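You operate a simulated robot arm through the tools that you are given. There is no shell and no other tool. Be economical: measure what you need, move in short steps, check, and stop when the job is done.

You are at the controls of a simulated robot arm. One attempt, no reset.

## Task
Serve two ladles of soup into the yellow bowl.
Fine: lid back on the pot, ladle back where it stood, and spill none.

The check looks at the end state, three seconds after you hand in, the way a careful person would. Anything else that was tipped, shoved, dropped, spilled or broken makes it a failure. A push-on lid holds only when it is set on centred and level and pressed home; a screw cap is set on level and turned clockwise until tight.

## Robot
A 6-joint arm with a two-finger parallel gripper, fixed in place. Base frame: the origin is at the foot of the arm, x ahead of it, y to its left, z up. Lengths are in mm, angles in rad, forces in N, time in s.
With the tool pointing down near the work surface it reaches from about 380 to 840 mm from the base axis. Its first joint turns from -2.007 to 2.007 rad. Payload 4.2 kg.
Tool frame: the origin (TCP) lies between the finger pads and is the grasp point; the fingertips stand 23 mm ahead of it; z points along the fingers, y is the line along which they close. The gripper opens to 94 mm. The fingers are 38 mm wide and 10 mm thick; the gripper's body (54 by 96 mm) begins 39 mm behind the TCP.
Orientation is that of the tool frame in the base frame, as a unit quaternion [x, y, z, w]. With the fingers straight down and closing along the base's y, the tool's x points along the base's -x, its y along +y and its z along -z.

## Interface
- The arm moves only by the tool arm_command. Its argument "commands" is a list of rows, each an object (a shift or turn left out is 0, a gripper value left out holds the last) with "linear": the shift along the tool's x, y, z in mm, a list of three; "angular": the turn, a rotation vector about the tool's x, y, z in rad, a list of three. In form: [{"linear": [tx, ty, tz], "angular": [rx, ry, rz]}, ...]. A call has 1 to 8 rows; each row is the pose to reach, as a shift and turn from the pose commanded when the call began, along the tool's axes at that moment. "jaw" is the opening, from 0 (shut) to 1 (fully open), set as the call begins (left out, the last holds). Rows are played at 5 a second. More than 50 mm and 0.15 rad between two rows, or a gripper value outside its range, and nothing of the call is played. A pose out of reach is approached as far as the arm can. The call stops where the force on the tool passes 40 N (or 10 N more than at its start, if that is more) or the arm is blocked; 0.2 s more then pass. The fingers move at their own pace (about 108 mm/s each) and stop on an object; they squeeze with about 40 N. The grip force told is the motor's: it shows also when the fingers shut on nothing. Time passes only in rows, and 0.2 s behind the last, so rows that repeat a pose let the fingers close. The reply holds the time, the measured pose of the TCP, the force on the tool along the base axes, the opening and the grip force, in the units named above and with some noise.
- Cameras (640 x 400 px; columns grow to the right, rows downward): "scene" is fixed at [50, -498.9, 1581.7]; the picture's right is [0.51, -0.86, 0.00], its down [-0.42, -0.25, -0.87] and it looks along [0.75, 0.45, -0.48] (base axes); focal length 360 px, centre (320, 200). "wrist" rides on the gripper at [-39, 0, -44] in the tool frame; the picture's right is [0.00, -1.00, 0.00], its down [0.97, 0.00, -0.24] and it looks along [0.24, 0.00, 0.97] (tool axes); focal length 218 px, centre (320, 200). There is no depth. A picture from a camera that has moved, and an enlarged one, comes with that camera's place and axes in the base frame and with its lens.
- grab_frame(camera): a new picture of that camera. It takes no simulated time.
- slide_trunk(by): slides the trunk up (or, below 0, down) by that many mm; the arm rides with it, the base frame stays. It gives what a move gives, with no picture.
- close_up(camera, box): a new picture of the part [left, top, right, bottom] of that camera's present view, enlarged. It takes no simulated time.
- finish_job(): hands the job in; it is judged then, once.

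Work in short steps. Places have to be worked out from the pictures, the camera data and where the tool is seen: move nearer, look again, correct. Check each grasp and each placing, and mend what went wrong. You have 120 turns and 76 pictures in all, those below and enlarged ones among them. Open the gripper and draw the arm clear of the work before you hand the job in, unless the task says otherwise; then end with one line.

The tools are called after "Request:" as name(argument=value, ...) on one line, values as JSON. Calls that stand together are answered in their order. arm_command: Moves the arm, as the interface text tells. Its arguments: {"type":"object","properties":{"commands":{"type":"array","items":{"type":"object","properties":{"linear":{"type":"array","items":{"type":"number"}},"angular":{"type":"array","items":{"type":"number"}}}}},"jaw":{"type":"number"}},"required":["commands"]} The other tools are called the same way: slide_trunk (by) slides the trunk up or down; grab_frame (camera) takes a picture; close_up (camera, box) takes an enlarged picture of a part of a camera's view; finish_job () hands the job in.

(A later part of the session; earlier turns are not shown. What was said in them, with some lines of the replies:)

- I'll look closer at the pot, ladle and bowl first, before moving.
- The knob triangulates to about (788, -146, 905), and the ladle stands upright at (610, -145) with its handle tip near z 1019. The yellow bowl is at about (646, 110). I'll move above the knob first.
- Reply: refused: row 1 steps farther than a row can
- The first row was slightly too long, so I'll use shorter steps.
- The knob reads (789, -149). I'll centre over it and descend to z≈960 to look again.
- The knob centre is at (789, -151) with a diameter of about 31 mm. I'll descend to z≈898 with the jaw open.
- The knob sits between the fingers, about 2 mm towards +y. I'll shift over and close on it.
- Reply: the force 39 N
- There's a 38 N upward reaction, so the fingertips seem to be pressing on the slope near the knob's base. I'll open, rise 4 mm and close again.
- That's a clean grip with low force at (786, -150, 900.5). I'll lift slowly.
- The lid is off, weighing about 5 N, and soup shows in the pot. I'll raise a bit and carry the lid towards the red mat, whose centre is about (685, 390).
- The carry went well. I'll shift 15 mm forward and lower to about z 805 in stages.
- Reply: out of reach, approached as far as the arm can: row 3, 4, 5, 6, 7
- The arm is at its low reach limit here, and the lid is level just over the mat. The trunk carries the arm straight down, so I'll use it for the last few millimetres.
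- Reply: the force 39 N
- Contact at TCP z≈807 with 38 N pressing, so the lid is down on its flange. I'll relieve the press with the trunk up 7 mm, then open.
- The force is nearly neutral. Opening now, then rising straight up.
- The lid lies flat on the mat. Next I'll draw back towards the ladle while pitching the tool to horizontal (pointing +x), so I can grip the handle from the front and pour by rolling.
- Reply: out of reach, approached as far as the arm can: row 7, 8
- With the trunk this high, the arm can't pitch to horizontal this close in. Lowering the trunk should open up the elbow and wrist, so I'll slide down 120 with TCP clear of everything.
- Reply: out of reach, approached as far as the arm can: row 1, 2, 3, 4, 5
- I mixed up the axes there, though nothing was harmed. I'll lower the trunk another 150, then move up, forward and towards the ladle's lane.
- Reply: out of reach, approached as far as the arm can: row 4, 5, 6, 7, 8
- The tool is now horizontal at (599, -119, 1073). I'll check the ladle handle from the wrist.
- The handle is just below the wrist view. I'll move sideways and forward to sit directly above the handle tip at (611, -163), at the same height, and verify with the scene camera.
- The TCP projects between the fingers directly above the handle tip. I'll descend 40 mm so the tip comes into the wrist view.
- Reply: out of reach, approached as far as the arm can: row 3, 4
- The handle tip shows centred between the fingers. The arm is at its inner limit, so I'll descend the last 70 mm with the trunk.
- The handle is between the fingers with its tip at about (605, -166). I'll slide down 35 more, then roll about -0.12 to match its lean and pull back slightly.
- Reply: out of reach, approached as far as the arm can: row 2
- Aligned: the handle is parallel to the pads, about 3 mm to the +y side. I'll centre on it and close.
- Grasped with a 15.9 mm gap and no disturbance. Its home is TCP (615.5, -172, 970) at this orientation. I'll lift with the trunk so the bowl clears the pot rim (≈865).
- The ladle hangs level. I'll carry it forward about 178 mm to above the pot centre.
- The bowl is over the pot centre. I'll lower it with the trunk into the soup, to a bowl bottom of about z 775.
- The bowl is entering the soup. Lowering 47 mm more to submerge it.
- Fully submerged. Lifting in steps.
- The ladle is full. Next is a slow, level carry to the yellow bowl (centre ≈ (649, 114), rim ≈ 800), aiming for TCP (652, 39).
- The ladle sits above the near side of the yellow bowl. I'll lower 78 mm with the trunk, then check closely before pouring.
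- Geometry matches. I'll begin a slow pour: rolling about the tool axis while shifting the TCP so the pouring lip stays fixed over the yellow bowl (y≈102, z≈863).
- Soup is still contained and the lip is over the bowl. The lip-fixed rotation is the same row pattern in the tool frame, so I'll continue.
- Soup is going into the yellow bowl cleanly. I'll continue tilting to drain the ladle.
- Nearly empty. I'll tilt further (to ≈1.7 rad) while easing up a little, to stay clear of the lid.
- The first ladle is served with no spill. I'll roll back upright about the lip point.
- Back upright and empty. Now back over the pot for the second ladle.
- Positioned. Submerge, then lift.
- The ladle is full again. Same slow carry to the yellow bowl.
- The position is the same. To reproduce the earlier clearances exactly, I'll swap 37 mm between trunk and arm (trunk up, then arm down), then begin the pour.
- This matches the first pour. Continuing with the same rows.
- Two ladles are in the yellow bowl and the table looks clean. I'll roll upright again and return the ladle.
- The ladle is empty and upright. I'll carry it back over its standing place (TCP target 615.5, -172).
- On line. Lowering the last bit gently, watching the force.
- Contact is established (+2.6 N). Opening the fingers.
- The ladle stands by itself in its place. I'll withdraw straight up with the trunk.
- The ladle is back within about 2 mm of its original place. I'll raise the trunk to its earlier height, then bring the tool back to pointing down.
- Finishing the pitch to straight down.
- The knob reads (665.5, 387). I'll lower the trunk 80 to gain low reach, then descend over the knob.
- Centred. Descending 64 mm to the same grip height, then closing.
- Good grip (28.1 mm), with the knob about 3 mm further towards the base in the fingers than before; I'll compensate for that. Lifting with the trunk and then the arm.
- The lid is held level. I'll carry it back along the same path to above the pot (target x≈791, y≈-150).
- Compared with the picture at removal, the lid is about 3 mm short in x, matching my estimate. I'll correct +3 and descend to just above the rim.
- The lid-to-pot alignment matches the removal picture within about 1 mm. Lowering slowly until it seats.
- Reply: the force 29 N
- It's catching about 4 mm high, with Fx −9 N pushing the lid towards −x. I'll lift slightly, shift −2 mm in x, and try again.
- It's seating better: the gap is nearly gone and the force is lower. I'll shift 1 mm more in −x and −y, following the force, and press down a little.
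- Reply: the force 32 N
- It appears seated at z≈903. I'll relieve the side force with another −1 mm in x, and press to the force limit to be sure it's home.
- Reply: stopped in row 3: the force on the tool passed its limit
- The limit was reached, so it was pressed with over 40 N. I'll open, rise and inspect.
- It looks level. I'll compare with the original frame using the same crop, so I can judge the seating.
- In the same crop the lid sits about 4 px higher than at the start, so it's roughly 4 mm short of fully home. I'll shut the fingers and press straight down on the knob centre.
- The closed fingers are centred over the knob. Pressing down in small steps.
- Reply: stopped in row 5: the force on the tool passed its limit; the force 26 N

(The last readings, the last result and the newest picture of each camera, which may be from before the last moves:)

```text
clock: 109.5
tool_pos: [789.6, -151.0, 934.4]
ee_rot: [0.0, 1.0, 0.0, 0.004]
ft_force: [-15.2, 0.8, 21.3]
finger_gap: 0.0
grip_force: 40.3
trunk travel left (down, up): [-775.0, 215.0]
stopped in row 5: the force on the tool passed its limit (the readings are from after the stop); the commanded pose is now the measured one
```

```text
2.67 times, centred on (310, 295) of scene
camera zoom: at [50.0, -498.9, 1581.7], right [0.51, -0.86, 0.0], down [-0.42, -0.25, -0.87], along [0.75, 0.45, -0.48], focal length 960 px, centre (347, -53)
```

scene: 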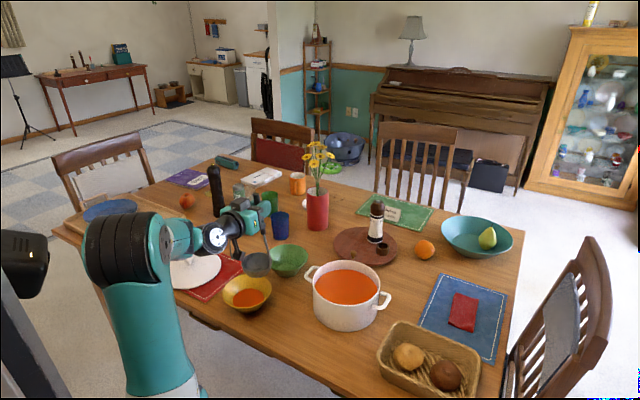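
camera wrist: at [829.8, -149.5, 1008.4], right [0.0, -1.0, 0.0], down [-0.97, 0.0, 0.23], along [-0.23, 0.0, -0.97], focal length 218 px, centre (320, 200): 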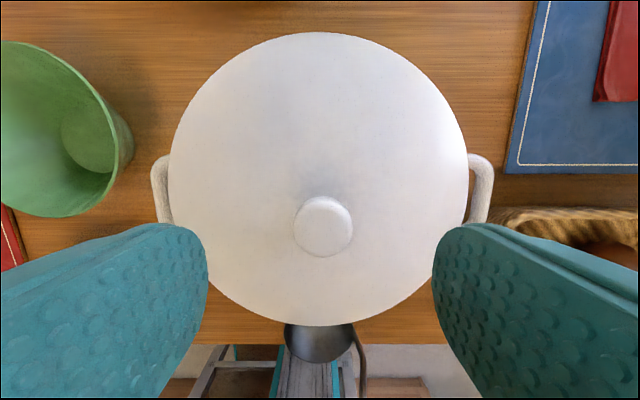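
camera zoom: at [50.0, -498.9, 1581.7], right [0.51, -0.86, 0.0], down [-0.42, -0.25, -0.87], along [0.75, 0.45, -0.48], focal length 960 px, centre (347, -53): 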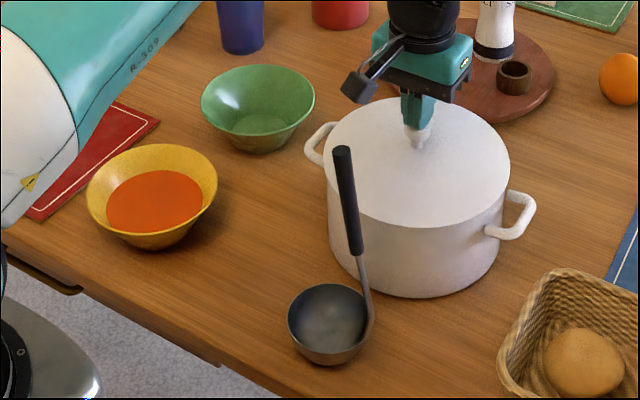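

The knob top is at about 911, versus 905 at the start, so the lid is riding on the rim and probably off-centre. I'll go back up to the same camera pose as my original top view and compare.

Request:
arm_command(commands=[{"linear": [0, 0, -10], "angular": [0, 0.004, 0]}, {"linear": [1, 3, -28], "angular": [0, 0.008, 0]}, {"linear": [1, 3, -28], "angular": [0, 0.008, 0]}])

Request:
arm_command(commands=[{"linear": [0, 0, 0]}, {"linear": [0, 0, 0]}, {"linear": [0, 0, 0]}], jaw=1)

Request:
grab_frame(camera="wrist")

```text
clock: 110.3
tool_pos: [789.0, -147.9, 959.6]
ee_rot: [0.0, 1.0, -0.001, -0.001]
ft_force: [0.6, 0.8, -0.1]
finger_gap: 0.1
grip_force: 40.1
trunk travel left (down, up): [-775.0, 215.0]
```

```text
clock: 111.1
tool_pos: [789.3, -147.3, 959.8]
ee_rot: [-0.001, 1.0, 0.001, -0.001]
ft_force: [0.6, -0.3, 0.3]
finger_gap: 94.5
grip_force: 0.1
trunk travel left (down, up): [-775.0, 215.0]
```

```text
10 pictures are left
camera wrist: at [828.0, -148.4, 1003.3], right [0.0, -1.0, 0.0], down [-0.97, 0.0, 0.24], along [-0.24, 0.0, -0.97], focal length 218 px, centre (320, 200)
```

wrist: 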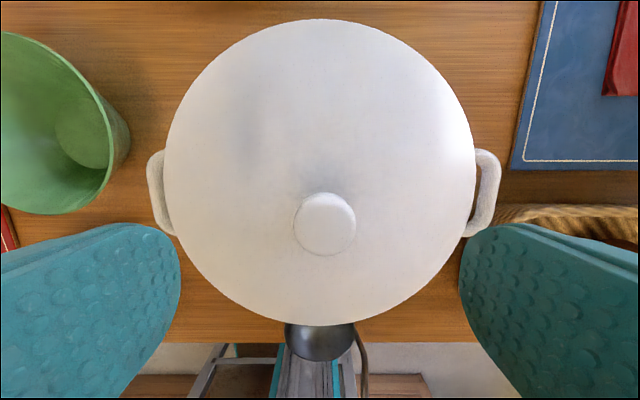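

Compared with the original view, the lid is shifted about 2–3 mm towards +y (slightly +x), with that side riding up on the rim. I'll regrip the knob and nudge it towards −y/−x under a light press until it drops.

Request:
arm_command(commands=[{"linear": [0.5, -3.5, 15]}, {"linear": [0.5, -3.5, 35]}, {"linear": [0.5, -3.5, 48]}, {"linear": [0.5, -3.5, 55]}])

Request:
arm_command(commands=[{"linear": [0, 0, 0]}, {"linear": [0, 0, 0]}, {"linear": [0, 0, 0]}, {"linear": [0, 0, 0]}], jaw=0)

```text
clock: 112.1
tool_pos: [787.9, -152.0, 905.7]
ee_rot: [0.0, 1.0, 0.0, -0.001]
ft_force: [-0.8, -0.7, 0.0]
finger_gap: 94.0
grip_force: 0.0
trunk travel left (down, up): [-775.0, 215.0]
```

```text
clock: 113.1
tool_pos: [788.8, -151.2, 904.5]
ee_rot: [0.0, 1.0, -0.001, -0.001]
ft_force: [-2.2, 2.6, 0.9]
finger_gap: 28.2
grip_force: 39.5
trunk travel left (down, up): [-775.0, 215.0]
```

Gripped. Small unload, shift −2 mm in y and −1 mm in x, then press lightly.

Request:
arm_command(commands=[{"linear": [0, 0, -3]}, {"linear": [1, -2, -3]}, {"linear": [1, -2, -1]}, {"linear": [1, -2, 1]}, {"linear": [1, -2, 2]}])

```text
clock: 114.3
tool_pos: [787.7, -152.9, 904.7]
ee_rot: [-0.001, 1.0, 0.0, -0.001]
ft_force: [-10.7, 10.2, 7.2]
finger_gap: 28.4
grip_force: 40.3
trunk travel left (down, up): [-775.0, 215.0]
```

Side forces show the wall pushing −x and +y. I'll follow them: −2 in x, +1.5 in y, and press lightly again.

Request:
arm_command(commands=[{"linear": [1, 0.8, 0]}, {"linear": [2, 1.5, 0]}, {"linear": [2, 1.5, 1.5]}])

```text
clock: 115.1
tool_pos: [787.1, -150.6, 904.9]
ee_rot: [0.001, 1.0, -0.001, 0.001]
ft_force: [5.5, 4.8, 9.2]
finger_gap: 28.2
grip_force: 39.6
trunk travel left (down, up): [-775.0, 215.0]
```

Forces nearly balance here. I'll shift slightly (+0.7 x, +1 y) and press further.

Request:
arm_command(commands=[{"linear": [-0.7, 1, 0]}, {"linear": [-0.7, 1, 1.5]}, {"linear": [-0.7, 1, 3]}, {"linear": [-0.7, 1, 4]}, {"linear": [-0.7, 1, 5]}])

Request:
close_up(camera="scene", box=[280, 220, 420, 340])

```text
clock: 116.3
tool_pos: [788.5, -150.0, 900.2]
ee_rot: [0.0, 1.0, -0.001, 0.003]
ft_force: [-3.1, -5.5, 15.4]
finger_gap: 28.5
grip_force: 40.0
trunk travel left (down, up): [-775.0, 215.0]
stopped in row 5: the force on the tool passed its limit (the readings are from after the stop); the commanded pose is now the measured one
```

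```text
3.33 times, centred on (350, 280) of scene
camera zoom: at [50.0, -498.9, 1581.7], right [0.51, -0.86, 0.0], down [-0.42, -0.25, -0.87], along [0.75, 0.45, -0.48], focal length 1200 px, centre (220, -67)
```

zoom: 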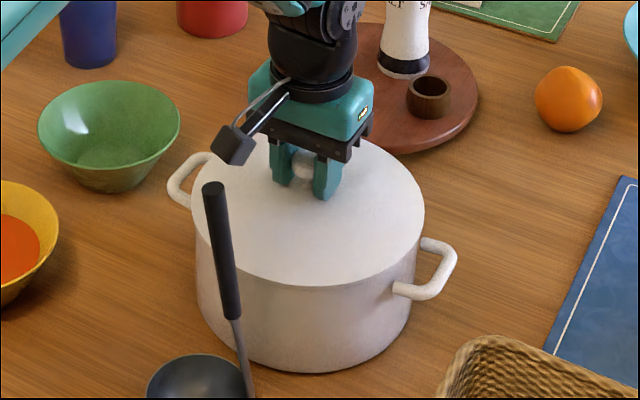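

It dropped to z 900.2, and the lid now matches the original crop. I'll release, rise, then press on the knob top with closed fingers to confirm it's home.

Request:
arm_command(commands=[{"linear": [0, 0, 0]}, {"linear": [0, 0, 0]}, {"linear": [0, 0, 0]}], jaw=1)

Request:
arm_command(commands=[{"linear": [0, 0, -20], "angular": [0, 0.006, 0]}, {"linear": [0, 2, -40], "angular": [0, 0.006, 0]}, {"linear": [0, 3, -60], "angular": [0, 0.006, 0]}])

Request:
grab_frame(camera="wrist")

Request:
close_up(camera="scene", box=[210, 220, 410, 370])

```text
clock: 117.1
tool_pos: [787.9, -149.0, 899.5]
ee_rot: [0.001, 1.0, -0.001, 0.002]
ft_force: [0.2, -0.2, 0.6]
finger_gap: 93.9
grip_force: 0.2
trunk travel left (down, up): [-775.0, 215.0]
```

```text
clock: 117.9
tool_pos: [786.6, -148.4, 959.3]
ee_rot: [0.001, 1.0, -0.001, -0.001]
ft_force: [0.0, -0.1, 0.3]
finger_gap: 93.9
grip_force: 0.1
trunk travel left (down, up): [-775.0, 215.0]
```

```text
8 pictures are left
camera wrist: at [827.0, -148.5, 1002.4], right [0.0, -1.0, 0.0], down [-0.97, 0.0, 0.24], along [-0.24, 0.0, -0.97], focal length 218 px, centre (320, 200)
```

wrist: 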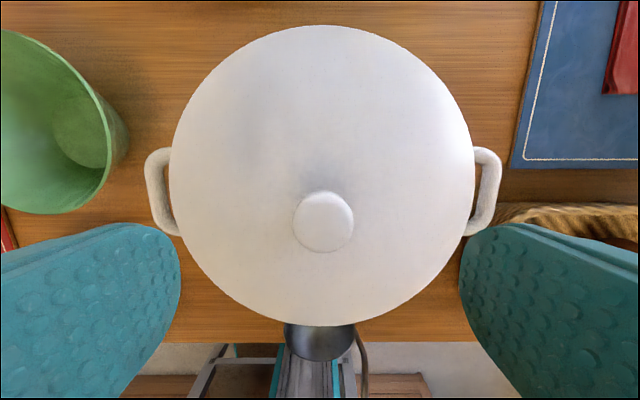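

```text
2.67 times, centred on (310, 295) of scene
camera zoom: at [50.0, -498.9, 1581.7], right [0.51, -0.86, 0.0], down [-0.42, -0.25, -0.87], along [0.75, 0.45, -0.48], focal length 960 px, centre (347, -53)
```

zoom: 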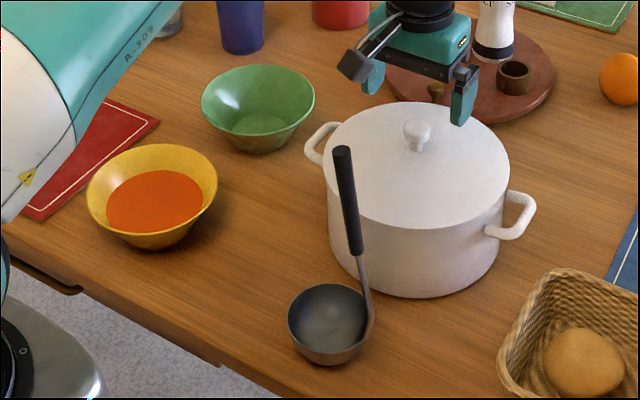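

The lid is level, centred on the pot to within about 1 mm, and at its original height. One confirming press on the knob top with closed fingers.

Request:
arm_command(commands=[{"linear": [-1, -2.5, 0]}, {"linear": [-1, -2.5, 0]}, {"linear": [-1, -2.5, 8]}, {"linear": [-1, -2.5, 16]}, {"linear": [-1, -2.5, 22]}], jaw=0)

Request:
arm_command(commands=[{"linear": [0, 0, 4]}, {"linear": [0, 0, 7]}, {"linear": [0, 0, 9]}, {"linear": [0, 0, 11]}, {"linear": [0, 0, 13]}, {"linear": [0, 0, 15]}, {"linear": [0, 0, 17]}])

```text
clock: 119.1
tool_pos: [789.5, -150.2, 936.4]
ee_rot: [0.002, 1.0, -0.001, 0.0]
ft_force: [0.2, 0.1, 0.5]
finger_gap: 0.0
grip_force: 39.8
trunk travel left (down, up): [-775.0, 215.0]
```

```text
clock: 120.2
tool_pos: [789.6, -150.3, 930.6]
ee_rot: [0.002, 1.0, -0.002, 0.002]
ft_force: [-10.3, -1.3, 19.0]
finger_gap: 0.0
grip_force: 40.1
trunk travel left (down, up): [-775.0, 215.0]
stopped in row 5: the force on the tool passed its limit (the readings are from after the stop); the commanded pose is now the measured one
```

The lid is firm at the expected height under 40 N. I'll rise clear, open the gripper and retract.

Request:
arm_command(commands=[{"linear": [0, 0, -20]}, {"linear": [0, 0, -60]}, {"linear": [0, 0, -105]}, {"linear": [0, 0, -150]}, {"linear": [0, 0, -195]}, {"linear": [0, 0, -240]}, {"linear": [0, 0, -280]}])

Request:
arm_command(commands=[{"linear": [30, 30, -15]}, {"linear": [60, 60, -30]}, {"linear": [90, 90, -45]}, {"linear": [120, 120, -60]}, {"linear": [150, 150, -75]}, {"linear": [180, 180, -90]}, {"linear": [210, 210, -100]}, {"linear": [240, 240, -110]}], jaw=1)

Request:
grab_frame(camera="scene")

Request:
close_up(camera="scene", box=[210, 220, 410, 370])

```text
clock: 121.8
tool_pos: [791.6, -148.9, 1206.5]
ee_rot: [0.001, 1.0, -0.001, 0.0]
ft_force: [-0.2, -0.3, -0.2]
finger_gap: 0.0
grip_force: 40.3
trunk travel left (down, up): [-775.0, 215.0]
```

```text
clock: 123.6
tool_pos: [546.7, 93.9, 1317.5]
ee_rot: [0.002, 1.0, -0.002, 0.002]
ft_force: [-0.9, 0.1, -0.7]
finger_gap: 94.2
grip_force: 0.0
trunk travel left (down, up): [-775.0, 215.0]
```

```text
6 pictures are left
```

scene: 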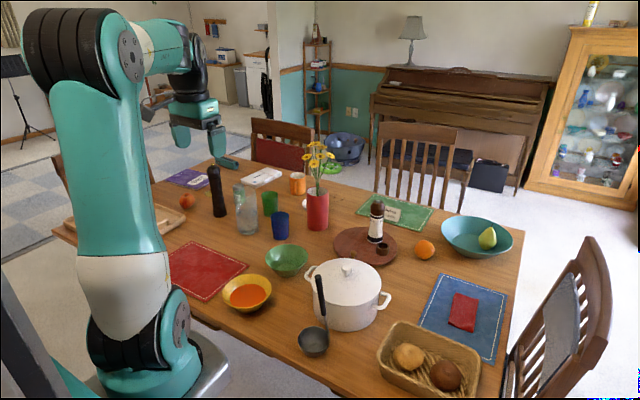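

```text
2.67 times, centred on (310, 295) of scene
camera zoom: at [50.0, -498.9, 1581.7], right [0.51, -0.86, 0.0], down [-0.42, -0.25, -0.87], along [0.75, 0.45, -0.48], focal length 960 px, centre (347, -53)
```

zoom: 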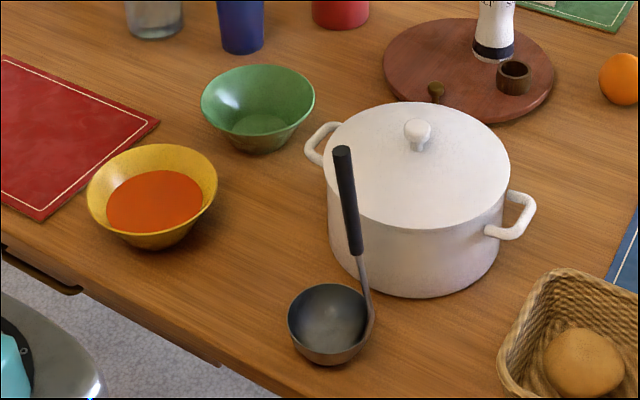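

Everything matches the start apart from the soup in the yellow bowl: lid seated, ladle in its place, mat clean, nothing shoved and no spill visible. Handing in.

Request:
finish_job()

```text
The job is handed in.
```

I served two full ladles of soup into the yellow bowl, pressed the lid back onto the pot and stood the ladle back in its place, with no spill visible in the last pictures.
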